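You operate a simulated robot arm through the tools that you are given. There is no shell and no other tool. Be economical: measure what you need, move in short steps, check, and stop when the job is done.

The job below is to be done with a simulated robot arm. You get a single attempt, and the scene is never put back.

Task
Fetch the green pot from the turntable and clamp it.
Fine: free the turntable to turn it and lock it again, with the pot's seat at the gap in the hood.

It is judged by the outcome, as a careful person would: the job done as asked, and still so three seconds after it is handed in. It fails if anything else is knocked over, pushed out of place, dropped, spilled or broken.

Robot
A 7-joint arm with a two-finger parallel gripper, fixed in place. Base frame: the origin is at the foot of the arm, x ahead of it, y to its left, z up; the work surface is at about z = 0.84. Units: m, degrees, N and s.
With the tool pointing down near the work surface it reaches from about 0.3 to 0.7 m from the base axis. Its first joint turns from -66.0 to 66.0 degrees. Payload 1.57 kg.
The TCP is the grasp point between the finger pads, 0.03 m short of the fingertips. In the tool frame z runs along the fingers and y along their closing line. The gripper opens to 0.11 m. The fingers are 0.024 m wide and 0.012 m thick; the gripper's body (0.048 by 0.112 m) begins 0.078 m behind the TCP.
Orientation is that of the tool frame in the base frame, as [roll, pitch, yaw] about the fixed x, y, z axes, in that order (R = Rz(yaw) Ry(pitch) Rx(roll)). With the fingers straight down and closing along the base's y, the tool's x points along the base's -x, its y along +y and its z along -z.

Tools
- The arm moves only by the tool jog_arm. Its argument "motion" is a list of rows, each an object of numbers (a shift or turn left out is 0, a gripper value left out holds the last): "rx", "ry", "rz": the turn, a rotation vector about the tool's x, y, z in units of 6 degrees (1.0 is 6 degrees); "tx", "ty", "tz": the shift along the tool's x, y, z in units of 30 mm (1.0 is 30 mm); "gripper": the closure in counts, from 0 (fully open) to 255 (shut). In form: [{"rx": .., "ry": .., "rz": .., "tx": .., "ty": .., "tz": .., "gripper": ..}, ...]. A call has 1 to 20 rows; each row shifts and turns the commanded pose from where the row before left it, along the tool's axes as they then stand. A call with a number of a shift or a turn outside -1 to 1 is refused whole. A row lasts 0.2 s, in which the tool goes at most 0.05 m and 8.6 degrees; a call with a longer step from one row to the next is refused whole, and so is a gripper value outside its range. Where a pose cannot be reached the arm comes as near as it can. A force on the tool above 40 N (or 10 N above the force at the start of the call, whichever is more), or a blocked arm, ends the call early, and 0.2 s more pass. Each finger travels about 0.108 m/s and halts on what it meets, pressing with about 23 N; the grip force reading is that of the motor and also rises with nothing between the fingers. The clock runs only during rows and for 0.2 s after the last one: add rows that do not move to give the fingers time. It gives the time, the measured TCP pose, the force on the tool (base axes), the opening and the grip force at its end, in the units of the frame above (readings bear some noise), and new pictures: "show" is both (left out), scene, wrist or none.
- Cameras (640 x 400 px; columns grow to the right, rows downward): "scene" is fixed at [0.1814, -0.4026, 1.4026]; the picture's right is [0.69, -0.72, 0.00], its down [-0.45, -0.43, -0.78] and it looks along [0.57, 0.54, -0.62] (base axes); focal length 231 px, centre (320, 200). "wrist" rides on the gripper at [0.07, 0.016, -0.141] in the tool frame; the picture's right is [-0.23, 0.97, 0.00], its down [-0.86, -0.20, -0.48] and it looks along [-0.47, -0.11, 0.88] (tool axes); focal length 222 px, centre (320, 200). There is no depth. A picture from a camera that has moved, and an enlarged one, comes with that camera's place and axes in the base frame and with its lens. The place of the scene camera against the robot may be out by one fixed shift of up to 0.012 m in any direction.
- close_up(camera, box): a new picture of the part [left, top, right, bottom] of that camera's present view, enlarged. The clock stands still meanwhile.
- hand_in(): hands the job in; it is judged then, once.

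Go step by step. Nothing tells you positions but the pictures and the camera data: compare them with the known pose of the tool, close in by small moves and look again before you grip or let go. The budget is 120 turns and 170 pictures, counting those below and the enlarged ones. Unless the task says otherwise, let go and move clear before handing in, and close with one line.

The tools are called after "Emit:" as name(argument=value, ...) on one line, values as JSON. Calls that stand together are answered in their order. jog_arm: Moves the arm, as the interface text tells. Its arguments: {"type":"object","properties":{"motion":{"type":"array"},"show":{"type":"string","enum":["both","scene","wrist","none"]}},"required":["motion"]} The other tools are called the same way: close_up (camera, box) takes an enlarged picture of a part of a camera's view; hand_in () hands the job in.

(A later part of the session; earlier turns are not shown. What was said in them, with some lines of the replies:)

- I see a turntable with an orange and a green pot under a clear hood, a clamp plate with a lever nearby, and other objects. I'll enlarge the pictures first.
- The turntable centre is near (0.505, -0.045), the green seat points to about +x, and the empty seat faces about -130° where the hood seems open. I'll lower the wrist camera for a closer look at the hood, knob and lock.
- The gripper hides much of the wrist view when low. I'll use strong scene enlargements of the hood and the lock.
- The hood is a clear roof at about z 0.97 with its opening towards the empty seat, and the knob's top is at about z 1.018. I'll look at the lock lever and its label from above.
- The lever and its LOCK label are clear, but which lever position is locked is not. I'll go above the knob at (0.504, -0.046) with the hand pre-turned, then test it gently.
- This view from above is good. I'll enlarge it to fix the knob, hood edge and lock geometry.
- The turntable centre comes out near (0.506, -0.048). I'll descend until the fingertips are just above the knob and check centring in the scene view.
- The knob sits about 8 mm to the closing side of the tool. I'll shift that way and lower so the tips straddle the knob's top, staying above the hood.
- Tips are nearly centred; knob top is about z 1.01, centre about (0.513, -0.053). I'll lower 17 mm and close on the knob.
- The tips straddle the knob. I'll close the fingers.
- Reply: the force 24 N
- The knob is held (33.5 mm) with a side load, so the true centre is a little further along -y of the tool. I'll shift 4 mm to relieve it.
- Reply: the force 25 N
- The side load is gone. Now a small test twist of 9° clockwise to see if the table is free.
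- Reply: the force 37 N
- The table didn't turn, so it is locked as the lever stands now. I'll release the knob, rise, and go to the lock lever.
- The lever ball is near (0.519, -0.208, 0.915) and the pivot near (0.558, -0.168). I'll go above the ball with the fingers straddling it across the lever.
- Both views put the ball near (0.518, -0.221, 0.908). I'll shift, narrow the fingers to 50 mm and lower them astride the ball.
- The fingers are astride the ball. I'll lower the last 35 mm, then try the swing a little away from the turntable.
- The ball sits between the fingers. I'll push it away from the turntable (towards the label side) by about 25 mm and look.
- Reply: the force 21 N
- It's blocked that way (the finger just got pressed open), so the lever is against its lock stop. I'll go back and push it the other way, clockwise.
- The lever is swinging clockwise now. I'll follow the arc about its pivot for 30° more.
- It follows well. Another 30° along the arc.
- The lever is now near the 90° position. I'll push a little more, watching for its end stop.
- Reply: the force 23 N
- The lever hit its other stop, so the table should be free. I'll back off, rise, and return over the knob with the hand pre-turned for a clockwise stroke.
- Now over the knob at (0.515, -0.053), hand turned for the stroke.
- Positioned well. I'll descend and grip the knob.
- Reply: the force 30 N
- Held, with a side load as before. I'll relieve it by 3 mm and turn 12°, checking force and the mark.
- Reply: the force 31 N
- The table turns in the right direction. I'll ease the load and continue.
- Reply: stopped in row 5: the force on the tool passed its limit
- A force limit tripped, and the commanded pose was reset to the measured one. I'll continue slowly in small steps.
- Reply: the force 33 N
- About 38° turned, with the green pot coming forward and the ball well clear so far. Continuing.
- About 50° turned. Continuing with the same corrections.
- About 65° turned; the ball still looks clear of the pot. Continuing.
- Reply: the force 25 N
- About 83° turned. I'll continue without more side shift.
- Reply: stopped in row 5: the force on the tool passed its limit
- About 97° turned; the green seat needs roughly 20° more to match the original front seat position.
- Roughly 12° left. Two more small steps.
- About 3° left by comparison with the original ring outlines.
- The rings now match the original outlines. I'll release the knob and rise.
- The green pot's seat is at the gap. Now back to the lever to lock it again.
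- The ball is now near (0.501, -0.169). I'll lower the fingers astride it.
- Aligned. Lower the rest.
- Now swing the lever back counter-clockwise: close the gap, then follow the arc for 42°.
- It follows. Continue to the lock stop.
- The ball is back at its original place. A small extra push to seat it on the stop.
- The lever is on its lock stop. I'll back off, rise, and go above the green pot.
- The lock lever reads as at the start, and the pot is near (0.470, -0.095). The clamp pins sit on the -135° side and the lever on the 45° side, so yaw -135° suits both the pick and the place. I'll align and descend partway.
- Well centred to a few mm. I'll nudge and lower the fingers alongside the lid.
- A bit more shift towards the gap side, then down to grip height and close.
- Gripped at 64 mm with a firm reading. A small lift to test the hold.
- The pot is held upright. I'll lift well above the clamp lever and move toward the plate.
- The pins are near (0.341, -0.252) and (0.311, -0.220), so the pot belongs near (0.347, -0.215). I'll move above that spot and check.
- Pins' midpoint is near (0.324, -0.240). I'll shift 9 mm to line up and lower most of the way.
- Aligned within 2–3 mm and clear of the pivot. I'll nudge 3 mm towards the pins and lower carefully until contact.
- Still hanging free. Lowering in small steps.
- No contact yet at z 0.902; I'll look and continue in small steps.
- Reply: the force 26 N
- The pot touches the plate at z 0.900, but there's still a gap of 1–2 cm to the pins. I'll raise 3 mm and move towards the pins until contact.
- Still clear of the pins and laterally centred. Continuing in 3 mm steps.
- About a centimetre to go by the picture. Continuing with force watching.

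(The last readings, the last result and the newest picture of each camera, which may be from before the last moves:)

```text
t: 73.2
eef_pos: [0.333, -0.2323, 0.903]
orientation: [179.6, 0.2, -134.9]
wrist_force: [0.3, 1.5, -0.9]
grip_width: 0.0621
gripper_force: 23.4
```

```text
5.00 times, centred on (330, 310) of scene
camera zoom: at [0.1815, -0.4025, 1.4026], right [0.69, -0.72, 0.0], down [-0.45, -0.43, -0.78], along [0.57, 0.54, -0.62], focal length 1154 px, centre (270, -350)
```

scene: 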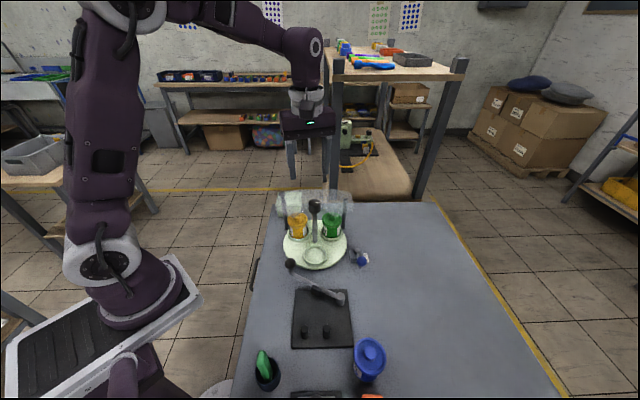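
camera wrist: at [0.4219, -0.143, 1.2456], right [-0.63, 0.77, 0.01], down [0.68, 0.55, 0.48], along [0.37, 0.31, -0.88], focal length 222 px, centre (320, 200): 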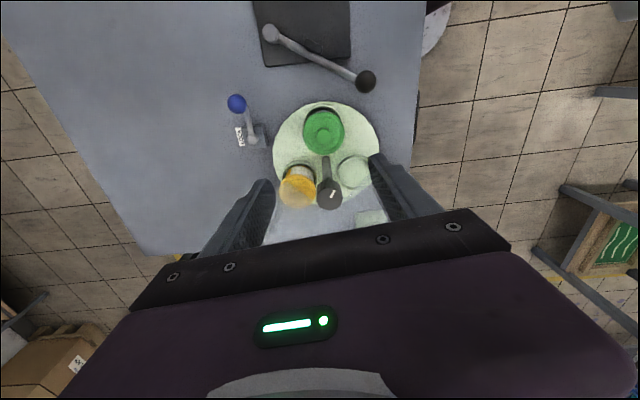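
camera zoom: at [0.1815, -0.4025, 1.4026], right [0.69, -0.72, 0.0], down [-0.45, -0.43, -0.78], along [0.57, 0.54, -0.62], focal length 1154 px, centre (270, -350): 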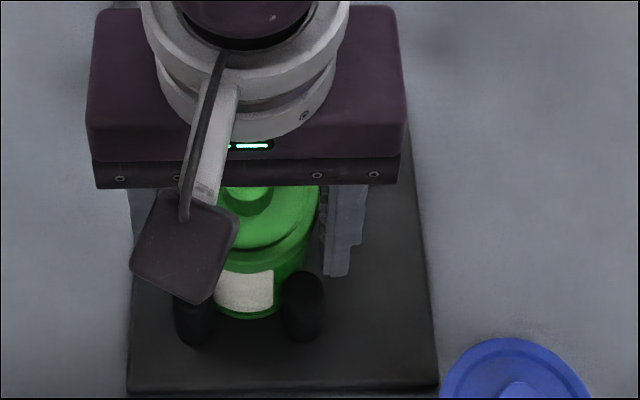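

Nearly there; the first hint of contact. One more small step.

Emit:
jog_arm(motion=[{"tx": 0.07}, {}], show="none")

Emit:
close_up(camera="wrist", box=[220, 60, 420, 230])

```text
t: 73.8
eef_pos: [0.3325, -0.2346, 0.903]
orientation: [179.8, 0.3, -135.0]
wrist_force: [1.5, 3.7, 0.7]
grip_width: 0.0619
gripper_force: 22.7
```

```text
2.35 times, centred on (320, 145) of wrist
camera zoom: at [0.2705, -0.2731, 1.0443], right [-0.53, 0.85, 0.01], down [0.75, 0.46, 0.48], along [0.41, 0.26, -0.88], focal length 523 px, centre (320, 329)
```

zoom: 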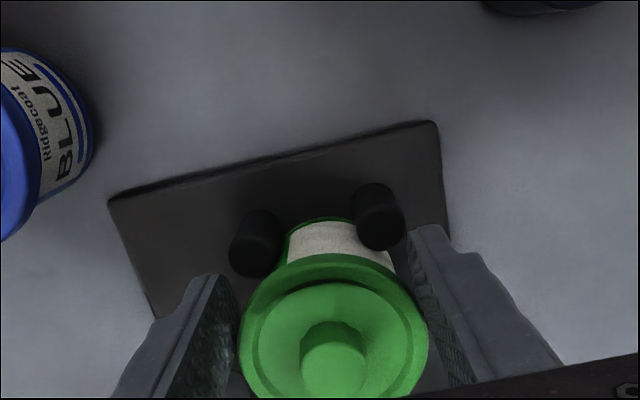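

The pot is against the pins with light contact. I'll lower the last 3 mm to the plate and open the fingers.

Emit:
jog_arm(motion=[{"tz": 0.1}, {}], show="none")

Emit:
jog_arm(motion=[{"gripper": 100}, {"gripper": 85}, {}, {}], show="none")

Emit:
close_up(camera="wrist", box=[220, 60, 420, 230])

Emit:
close_up(camera="scene", box=[270, 250, 370, 350])

```text
t: 74.4
eef_pos: [0.3318, -0.2343, 0.8999]
orientation: [179.7, 0.2, -135.0]
wrist_force: [0.9, 0.5, 0.7]
grip_width: 0.062
gripper_force: 23.1
```

```text
t: 75.4
eef_pos: [0.3319, -0.2351, 0.9002]
orientation: [179.7, 0.2, -135.1]
wrist_force: [-0.2, 0.3, 0.6]
grip_width: 0.0735
gripper_force: 0.0
```

```text
2.35 times, centred on (320, 145) of wrist
camera zoom: at [0.2705, -0.2726, 1.0415], right [-0.53, 0.85, 0.01], down [0.75, 0.46, 0.48], along [0.41, 0.26, -0.88], focal length 523 px, centre (320, 329)
```

zoom: 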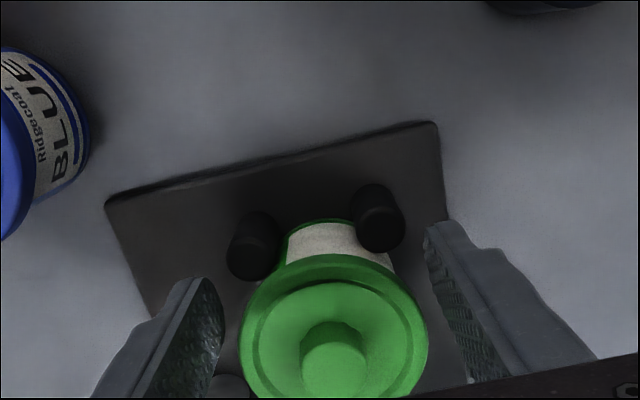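

```text
4.00 times, centred on (320, 300) of scene
camera zoom: at [0.1814, -0.4026, 1.4026], right [0.69, -0.72, 0.0], down [-0.45, -0.43, -0.78], along [0.57, 0.54, -0.62], focal length 923 px, centre (320, -200)
```

zoom: 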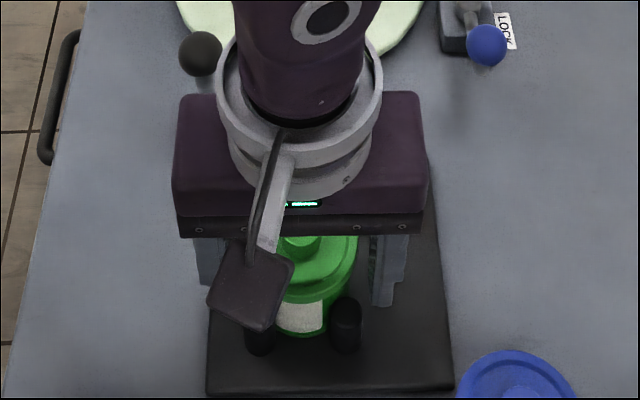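

Released and upright. I'll widen a little more and rise straight up.

Emit:
jog_arm(motion=[{"gripper": 55}, {}, {"tz": -0.6}, {"tz": -0.9}, {"tz": -1}, {"tz": -1}, {"tz": -1}, {}], show="wrist")

Emit:
close_up(camera="scene", box=[270, 240, 380, 350])

Emit:
close_up(camera="wrist", box=[200, 60, 440, 260])

```text
t: 77.2
eef_pos: [0.332, -0.2324, 1.0371]
orientation: [179.7, 0.2, -135.2]
wrist_force: [0.2, -0.7, -0.8]
grip_width: 0.0862
gripper_force: 0.0
camera wrist: at [0.2711, -0.272, 1.1777], right [-0.53, 0.85, 0.01], down [0.75, 0.46, 0.48], along [0.41, 0.26, -0.88], focal length 222 px, centre (320, 200)
```

wrist: 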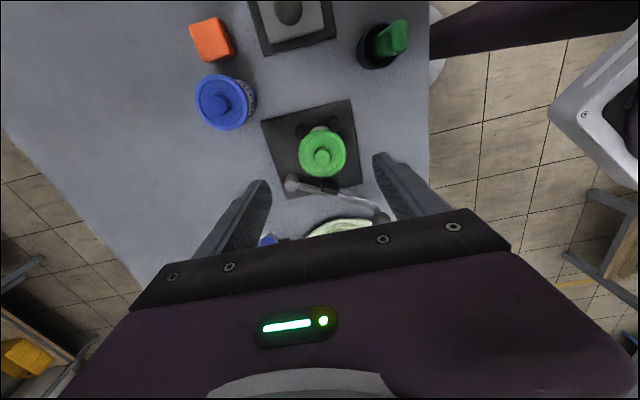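

```text
3.64 times, centred on (325, 295) of scene
camera zoom: at [0.1814, -0.4025, 1.4026], right [0.69, -0.72, 0.0], down [-0.45, -0.43, -0.78], along [0.57, 0.54, -0.62], focal length 839 px, centre (302, -146)
```

zoom: 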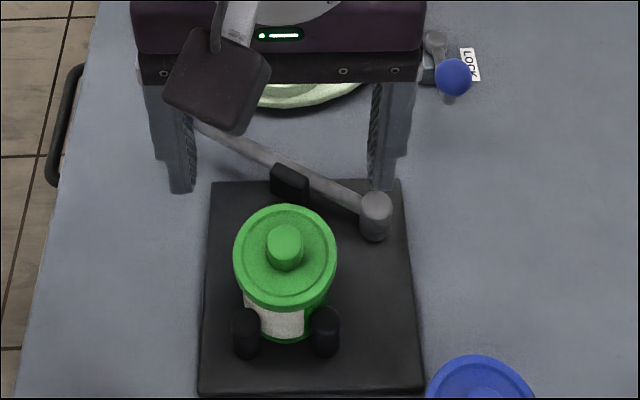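

```text
2.00 times, centred on (320, 160) of wrist
camera zoom: at [0.2711, -0.272, 1.1777], right [-0.53, 0.85, 0.01], down [0.75, 0.46, 0.48], along [0.41, 0.26, -0.88], focal length 444 px, centre (320, 280)
```

zoom: 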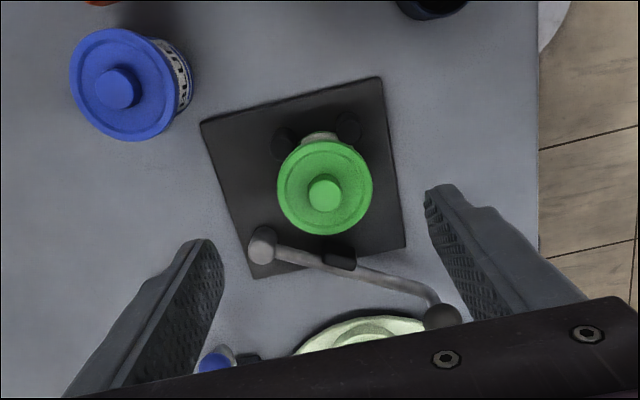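

The pot stands against both pins. Now the clamp lever: I'll turn the hand so the fingers close across it.

Emit:
jog_arm(motion=[{"rz": 1, "tz": -1, "gripper": 110}, {"rz": 1, "tz": -1}, {"rz": 1}, {"rz": 1}, {"rz": 1}, {"rz": 1}, {"rz": 1}, {"rz": 1}, {"rz": 1}, {"rz": 1}, {"rz": 1}, {"rz": 1}, {"rz": 1}, {"rz": 1}, {"rz": 1}, {"rz": 1}, {"rz": 1}, {"rz": 1}, {"rz": 1}, {"rz": 1}], show="wrist")

```text
t: 81.4
eef_pos: [0.3312, -0.2348, 1.0943]
orientation: [179.9, -0.4, 104.9]
wrist_force: [0.1, -0.2, -1.1]
grip_width: 0.0624
gripper_force: 0.1
camera wrist: at [0.329, -0.1647, 1.2369], right [1.0, 0.03, 0.0], down [0.03, -0.88, 0.47], along [0.01, -0.47, -0.88], focal length 222 px, centre (320, 200)
```

wrist: 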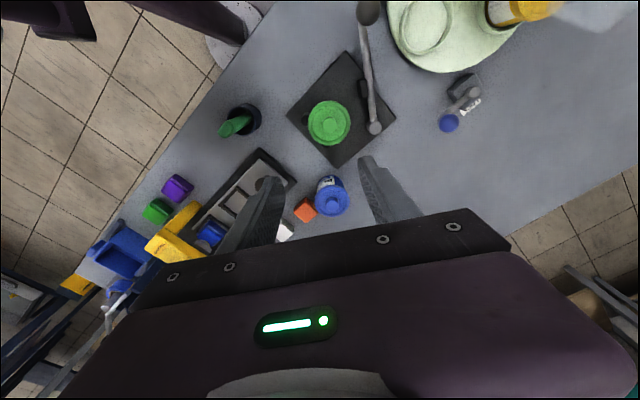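

Ball of the clamp lever is near (0.380, -0.096), pivot near (0.410, -0.224). I'll go above the ball.

Emit:
jog_arm(motion=[{"tx": 1, "ty": 0.69}, {"tx": 1, "ty": 0.69}, {"tx": 1, "ty": 0.69}, {"tx": 1, "ty": 0.69}, {"tz": 1}, {"tz": 1}, {}], show="none")

Emit:
close_up(camera="wrist", box=[200, 60, 440, 260])

Emit:
close_up(camera="scene", box=[260, 200, 380, 320])

```text
t: 83.0
eef_pos: [0.3806, -0.098, 1.0361]
orientation: [-180.0, -0.3, 104.9]
wrist_force: [0.6, 0.3, 1.4]
grip_width: 0.0625
gripper_force: 0.1
```

```text
2.00 times, centred on (320, 160) of wrist
camera zoom: at [0.3774, -0.0282, 1.1787], right [1.0, 0.03, 0.0], down [0.03, -0.88, 0.47], along [0.01, -0.47, -0.88], focal length 444 px, centre (320, 280)
```

zoom: 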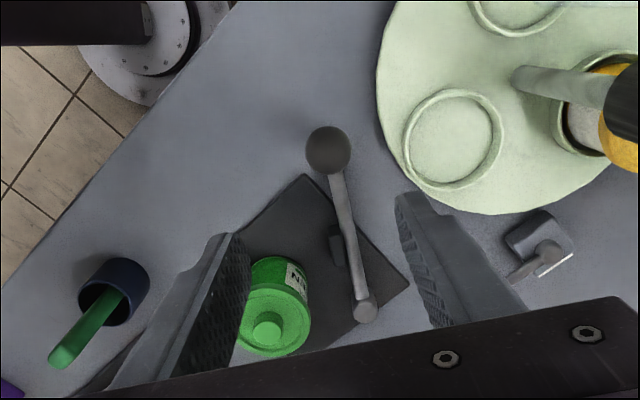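

```text
3.33 times, centred on (320, 260) of scene
camera zoom: at [0.1814, -0.4026, 1.4026], right [0.69, -0.72, 0.0], down [-0.45, -0.43, -0.78], along [0.57, 0.54, -0.62], focal length 769 px, centre (320, 0)
```

zoom: 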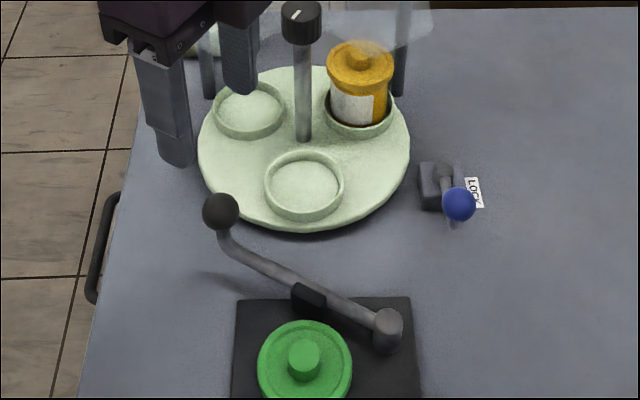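

The ball is near (0.385, -0.087, 0.905). I'll shift there and lower partway.

Emit:
jog_arm(motion=[{"tx": 0.3, "ty": 0.2}, {"tz": 1}, {"tz": 1}, {"tz": 0.3}, {}], show="none")

Emit:
close_up(camera="wrist", box=[200, 60, 440, 260])

Emit:
close_up(camera="scene", box=[260, 200, 380, 320])

```text
t: 84.2
eef_pos: [0.3831, -0.088, 0.9693]
orientation: [-180.0, -0.4, 104.9]
wrist_force: [0.6, 0.0, 0.0]
grip_width: 0.0627
gripper_force: 0.2
```

```text
2.00 times, centred on (320, 160) of wrist
camera zoom: at [0.3807, -0.0172, 1.1101], right [1.0, 0.03, 0.0], down [0.03, -0.88, 0.47], along [0.01, -0.47, -0.88], focal length 444 px, centre (320, 280)
```

zoom: 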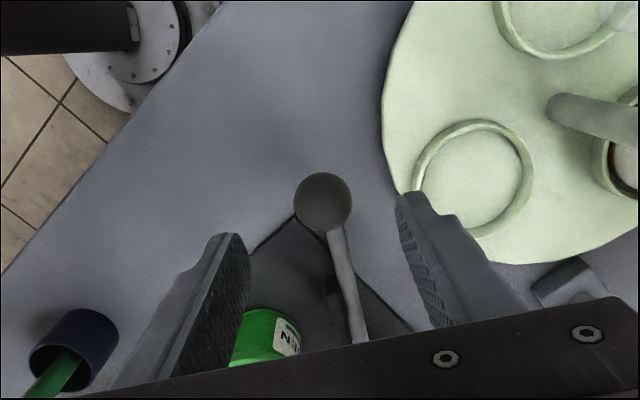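

```text
3.33 times, centred on (320, 260) of scene
camera zoom: at [0.1814, -0.4026, 1.4026], right [0.69, -0.72, 0.0], down [-0.45, -0.43, -0.78], along [0.57, 0.54, -0.62], focal length 769 px, centre (320, 0)
```

zoom: 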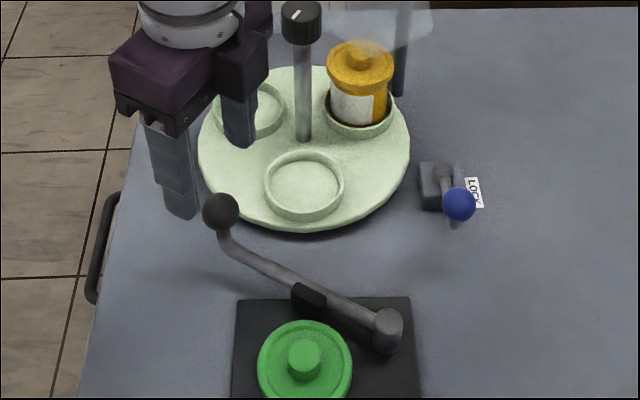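

Well aligned. Lower the rest.

Emit:
jog_arm(motion=[{"tz": 0.8, "ty": 0.1}, {"tz": 0.75}, {}], show="none")

Emit:
close_up(camera="scene", box=[260, 220, 360, 320])

Emit:
close_up(camera="wrist", box=[200, 60, 440, 260])

```text
t: 85.0
eef_pos: [0.3879, -0.0871, 0.9213]
orientation: [-180.0, -0.4, 104.9]
wrist_force: [-0.6, -0.6, 1.4]
grip_width: 0.0625
gripper_force: 0.1
```

```text
4.00 times, centred on (310, 270) of scene
camera zoom: at [0.1814, -0.4026, 1.4026], right [0.69, -0.72, 0.0], down [-0.45, -0.43, -0.78], along [0.57, 0.54, -0.62], focal length 923 px, centre (360, -80)
```

zoom: 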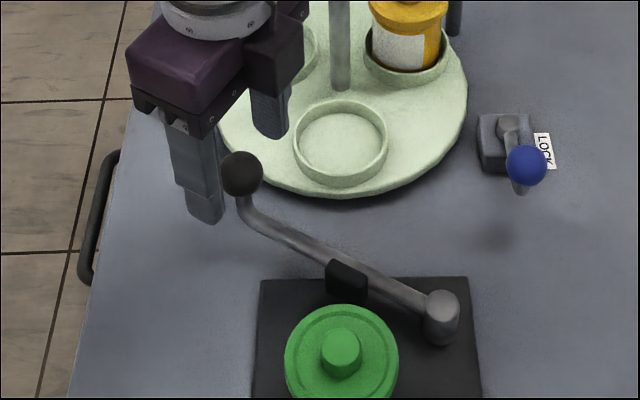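

```text
2.00 times, centred on (320, 160) of wrist
camera zoom: at [0.3843, -0.0158, 1.0634], right [1.0, 0.03, 0.0], down [0.03, -0.88, 0.47], along [0.01, -0.47, -0.88], focal length 444 px, centre (320, 280)
```

zoom: 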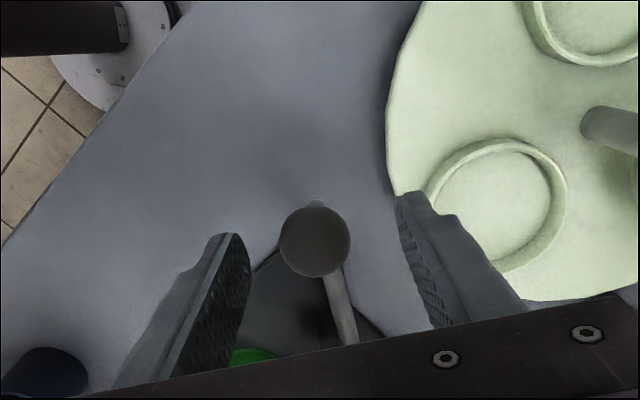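

The ball is between the fingers. I'll close the gap and swing the lever about 15° towards the pot.

Emit:
jog_arm(motion=[{"ty": -0.45}, {"rz": -0.5, "ty": -0.245}, {"rz": -0.5, "ty": -0.245}, {"rz": -0.5, "ty": -0.245}, {"rz": -0.5, "ty": -0.245}, {"rz": -0.5, "ty": -0.245}, {}], show="none")

Emit:
close_up(camera="scene", box=[260, 230, 370, 340])

Emit:
close_up(camera="wrist", box=[200, 60, 440, 260])

```text
t: 86.6
eef_pos: [0.3394, -0.1029, 0.9199]
orientation: [179.9, -0.4, 119.9]
wrist_force: [-2.8, -0.8, 0.6]
grip_width: 0.0644
gripper_force: 2.0
```

```text
3.64 times, centred on (315, 285) of scene
camera zoom: at [0.1814, -0.4026, 1.4026], right [0.69, -0.72, 0.0], down [-0.45, -0.43, -0.78], along [0.57, 0.54, -0.62], focal length 839 px, centre (338, -109)
```

zoom: 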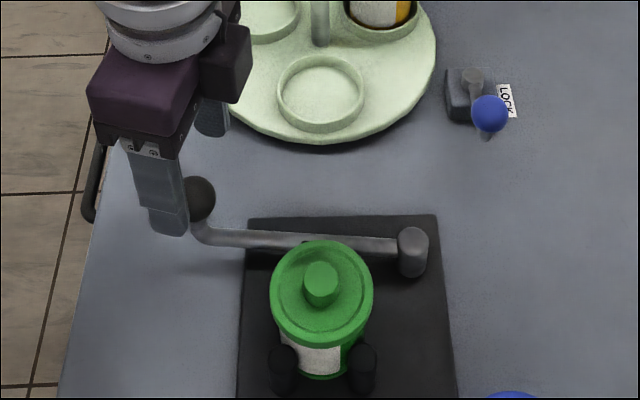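

```text
2.00 times, centred on (320, 160) of wrist
camera zoom: at [0.3189, -0.0356, 1.0621], right [0.96, 0.29, 0.0], down [0.26, -0.84, 0.47], along [0.14, -0.45, -0.88], focal length 444 px, centre (320, 280)
```

zoom: 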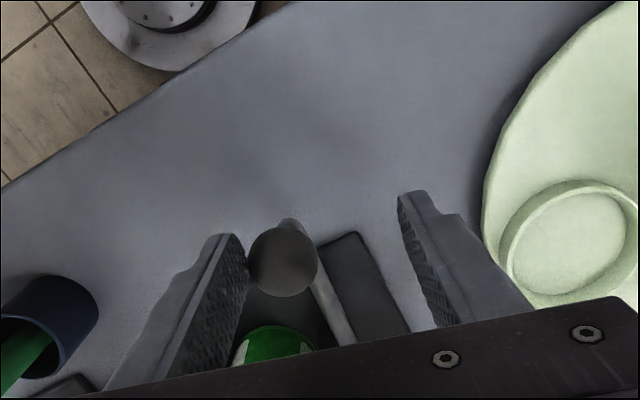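

The lever swung ahead onto the pot; the pad is about at contact. I'll follow and push it firmly from behind.

Emit:
jog_arm(motion=[{"ty": -0.4}, {"ty": -0.4}, {}], show="none")

Emit:
close_up(camera="scene", box=[260, 230, 370, 340])

Emit:
close_up(camera="wrist", box=[200, 60, 440, 260])

```text
t: 87.4
eef_pos: [0.3197, -0.1158, 0.9205]
orientation: [179.8, -0.4, 120.0]
wrist_force: [0.1, -0.6, 0.2]
grip_width: 0.0628
gripper_force: 0.0
```

```text
3.64 times, centred on (315, 285) of scene
camera zoom: at [0.1814, -0.4026, 1.4026], right [0.69, -0.72, 0.0], down [-0.45, -0.43, -0.78], along [0.57, 0.54, -0.62], focal length 839 px, centre (338, -109)
```

zoom: 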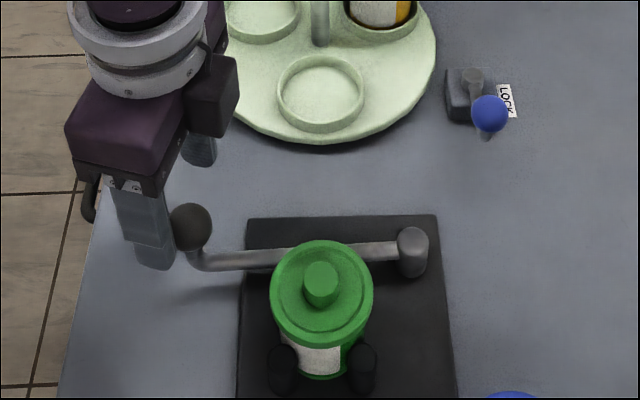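

```text
2.00 times, centred on (320, 160) of wrist
camera zoom: at [0.2984, -0.0473, 1.0617], right [0.96, 0.29, 0.0], down [0.25, -0.84, 0.47], along [0.14, -0.45, -0.88], focal length 444 px, centre (320, 280)
```

zoom: 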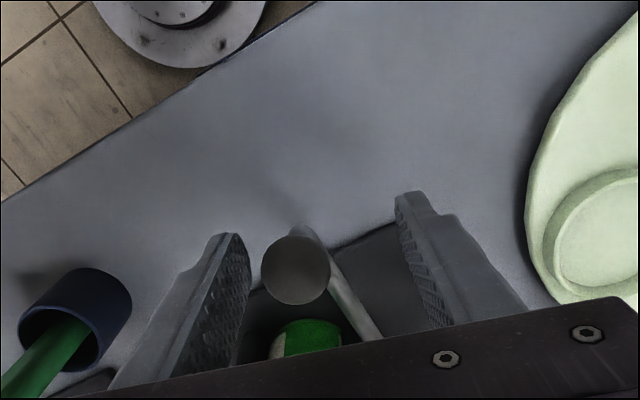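

The lever is still moving with a pull of its own. I'll keep following until it stops against the pot.

Emit:
jog_arm(motion=[{"ty": -0.4}, {"ty": -0.3}, {}], show="none")

Emit:
close_up(camera="scene", box=[260, 230, 370, 340])

Emit:
close_up(camera="wrist", box=[200, 60, 440, 260])

```text
t: 88.2
eef_pos: [0.3015, -0.1258, 0.9197]
orientation: [179.9, -0.4, 120.0]
wrist_force: [-0.1, -0.4, 0.4]
grip_width: 0.0625
gripper_force: 0.1
```

```text
3.64 times, centred on (315, 285) of scene
camera zoom: at [0.1814, -0.4026, 1.4026], right [0.69, -0.72, 0.0], down [-0.45, -0.43, -0.78], along [0.57, 0.54, -0.62], focal length 839 px, centre (338, -109)
```

zoom: 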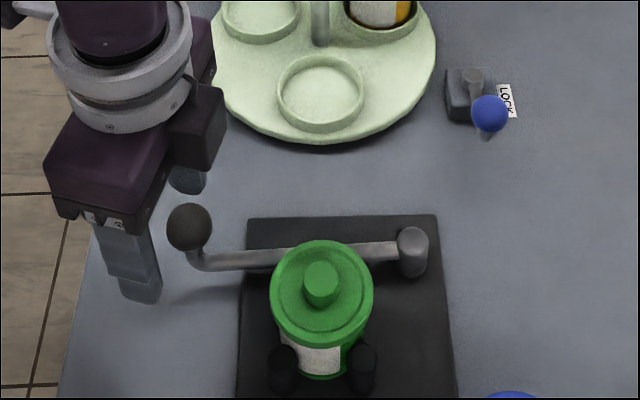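

```text
2.00 times, centred on (320, 160) of wrist
camera zoom: at [0.2798, -0.0582, 1.0614], right [0.96, 0.29, 0.0], down [0.25, -0.84, 0.47], along [0.14, -0.45, -0.88], focal length 444 px, centre (320, 280)
```

zoom: 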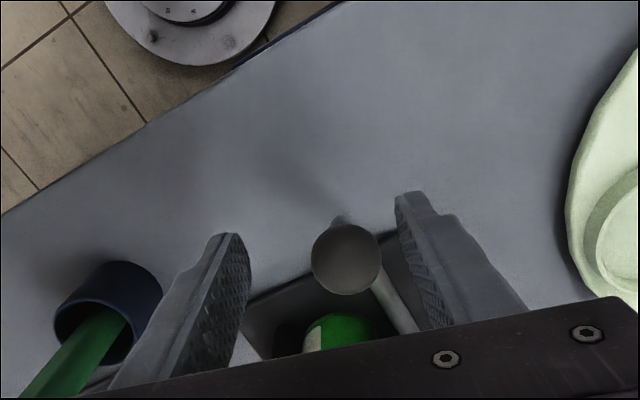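

The lever has come to rest. I'll push it firmly against the pot with the trailing finger.

Emit:
jog_arm(motion=[{"ty": -0.2}, {"ty": -0.2}, {"ty": -0.15}, {}], show="none")

Emit:
close_up(camera="scene", box=[260, 230, 370, 340])

```text
t: 89.2
eef_pos: [0.2877, -0.1333, 0.9195]
orientation: [179.7, -0.4, 120.0]
wrist_force: [9.9, 11.5, 1.5]
grip_width: 0.0745
gripper_force: 7.1
```

```text
3.64 times, centred on (315, 285) of scene
camera zoom: at [0.1817, -0.4023, 1.4026], right [0.69, -0.72, 0.0], down [-0.45, -0.43, -0.78], along [0.57, 0.54, -0.62], focal length 839 px, centre (338, -109)
```

zoom: 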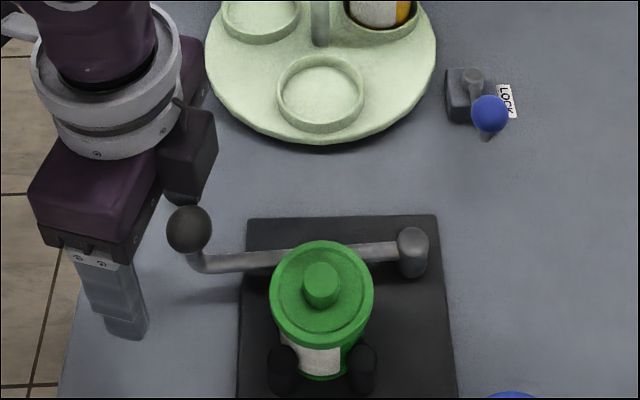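

The lever is solid under about 15 N. I'll back off, rise, and inspect the clamp from above.

Emit:
jog_arm(motion=[{"ty": 0.4}, {"ty": 0.35}, {"tz": -1}, {"tz": -1}, {"tz": -1}, {"tz": -1}, {"tz": -1}, {"tz": -1}, {}], show="none")

Emit:
close_up(camera="wrist", box=[200, 40, 460, 240])

Emit:
close_up(camera="scene", box=[290, 270, 360, 340])

```text
t: 91.2
eef_pos: [0.307, -0.1245, 1.1024]
orientation: [179.9, -0.4, 119.9]
wrist_force: [0.3, 0.9, 0.5]
grip_width: 0.0624
gripper_force: 0.1
```

```text
2.00 times, centred on (330, 140) of wrist
camera zoom: at [0.2855, -0.0573, 1.2429], right [0.96, 0.29, 0.0], down [0.25, -0.84, 0.47], along [0.14, -0.45, -0.88], focal length 444 px, centre (300, 320)
```

zoom: 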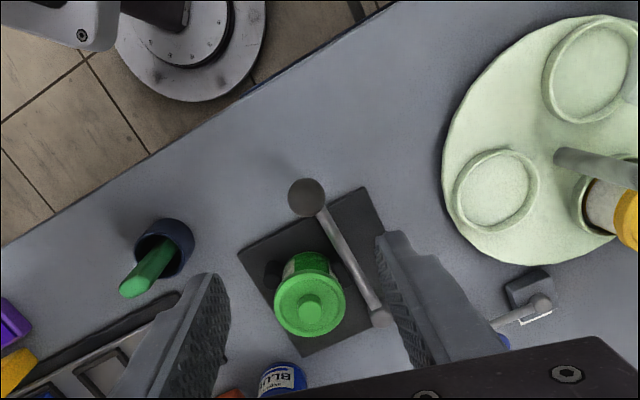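

```text
5.71 times, centred on (325, 305) of scene
camera zoom: at [0.1814, -0.4026, 1.4026], right [0.69, -0.72, 0.0], down [-0.45, -0.43, -0.78], along [0.57, 0.54, -0.62], focal length 1318 px, centre (291, -400)
```

zoom: 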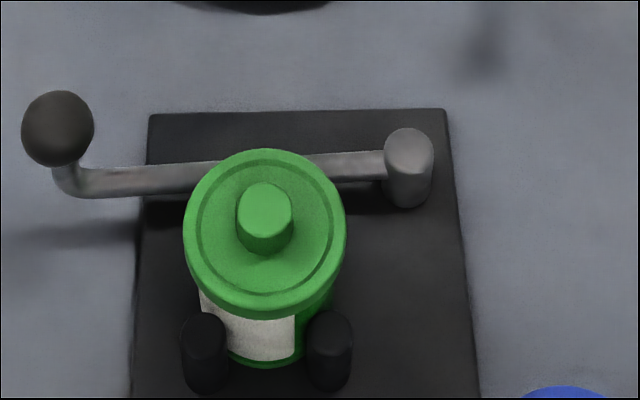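

The lever lies across the back of the pot. I'll get a closer view of the pad contact.

Emit:
close_up(camera="wrist", box=[300, 115, 400, 215])

```text
4.00 times, centred on (350, 165) of wrist
camera zoom: at [0.2855, -0.0573, 1.2429], right [0.96, 0.29, 0.0], down [0.25, -0.84, 0.47], along [0.14, -0.45, -0.88], focal length 888 px, centre (200, 340)
```

zoom: 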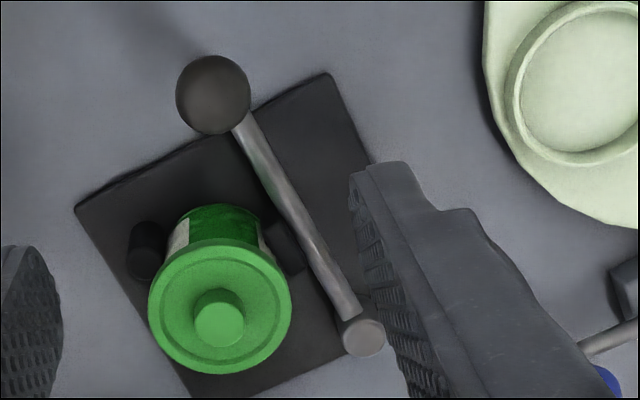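

The pad sits against the pot's body, with both pins on the other side. The lock lever is back at LOCK, the other objects look undisturbed and the arm is clear, so I'm handing in.

Emit:
hand_in()

```text
The job is handed in.
```

The green pot is off the turntable and held in the clamp between its two pins and the lever pad. The turntable is locked again, with the pot's seat at the gap in the hood.
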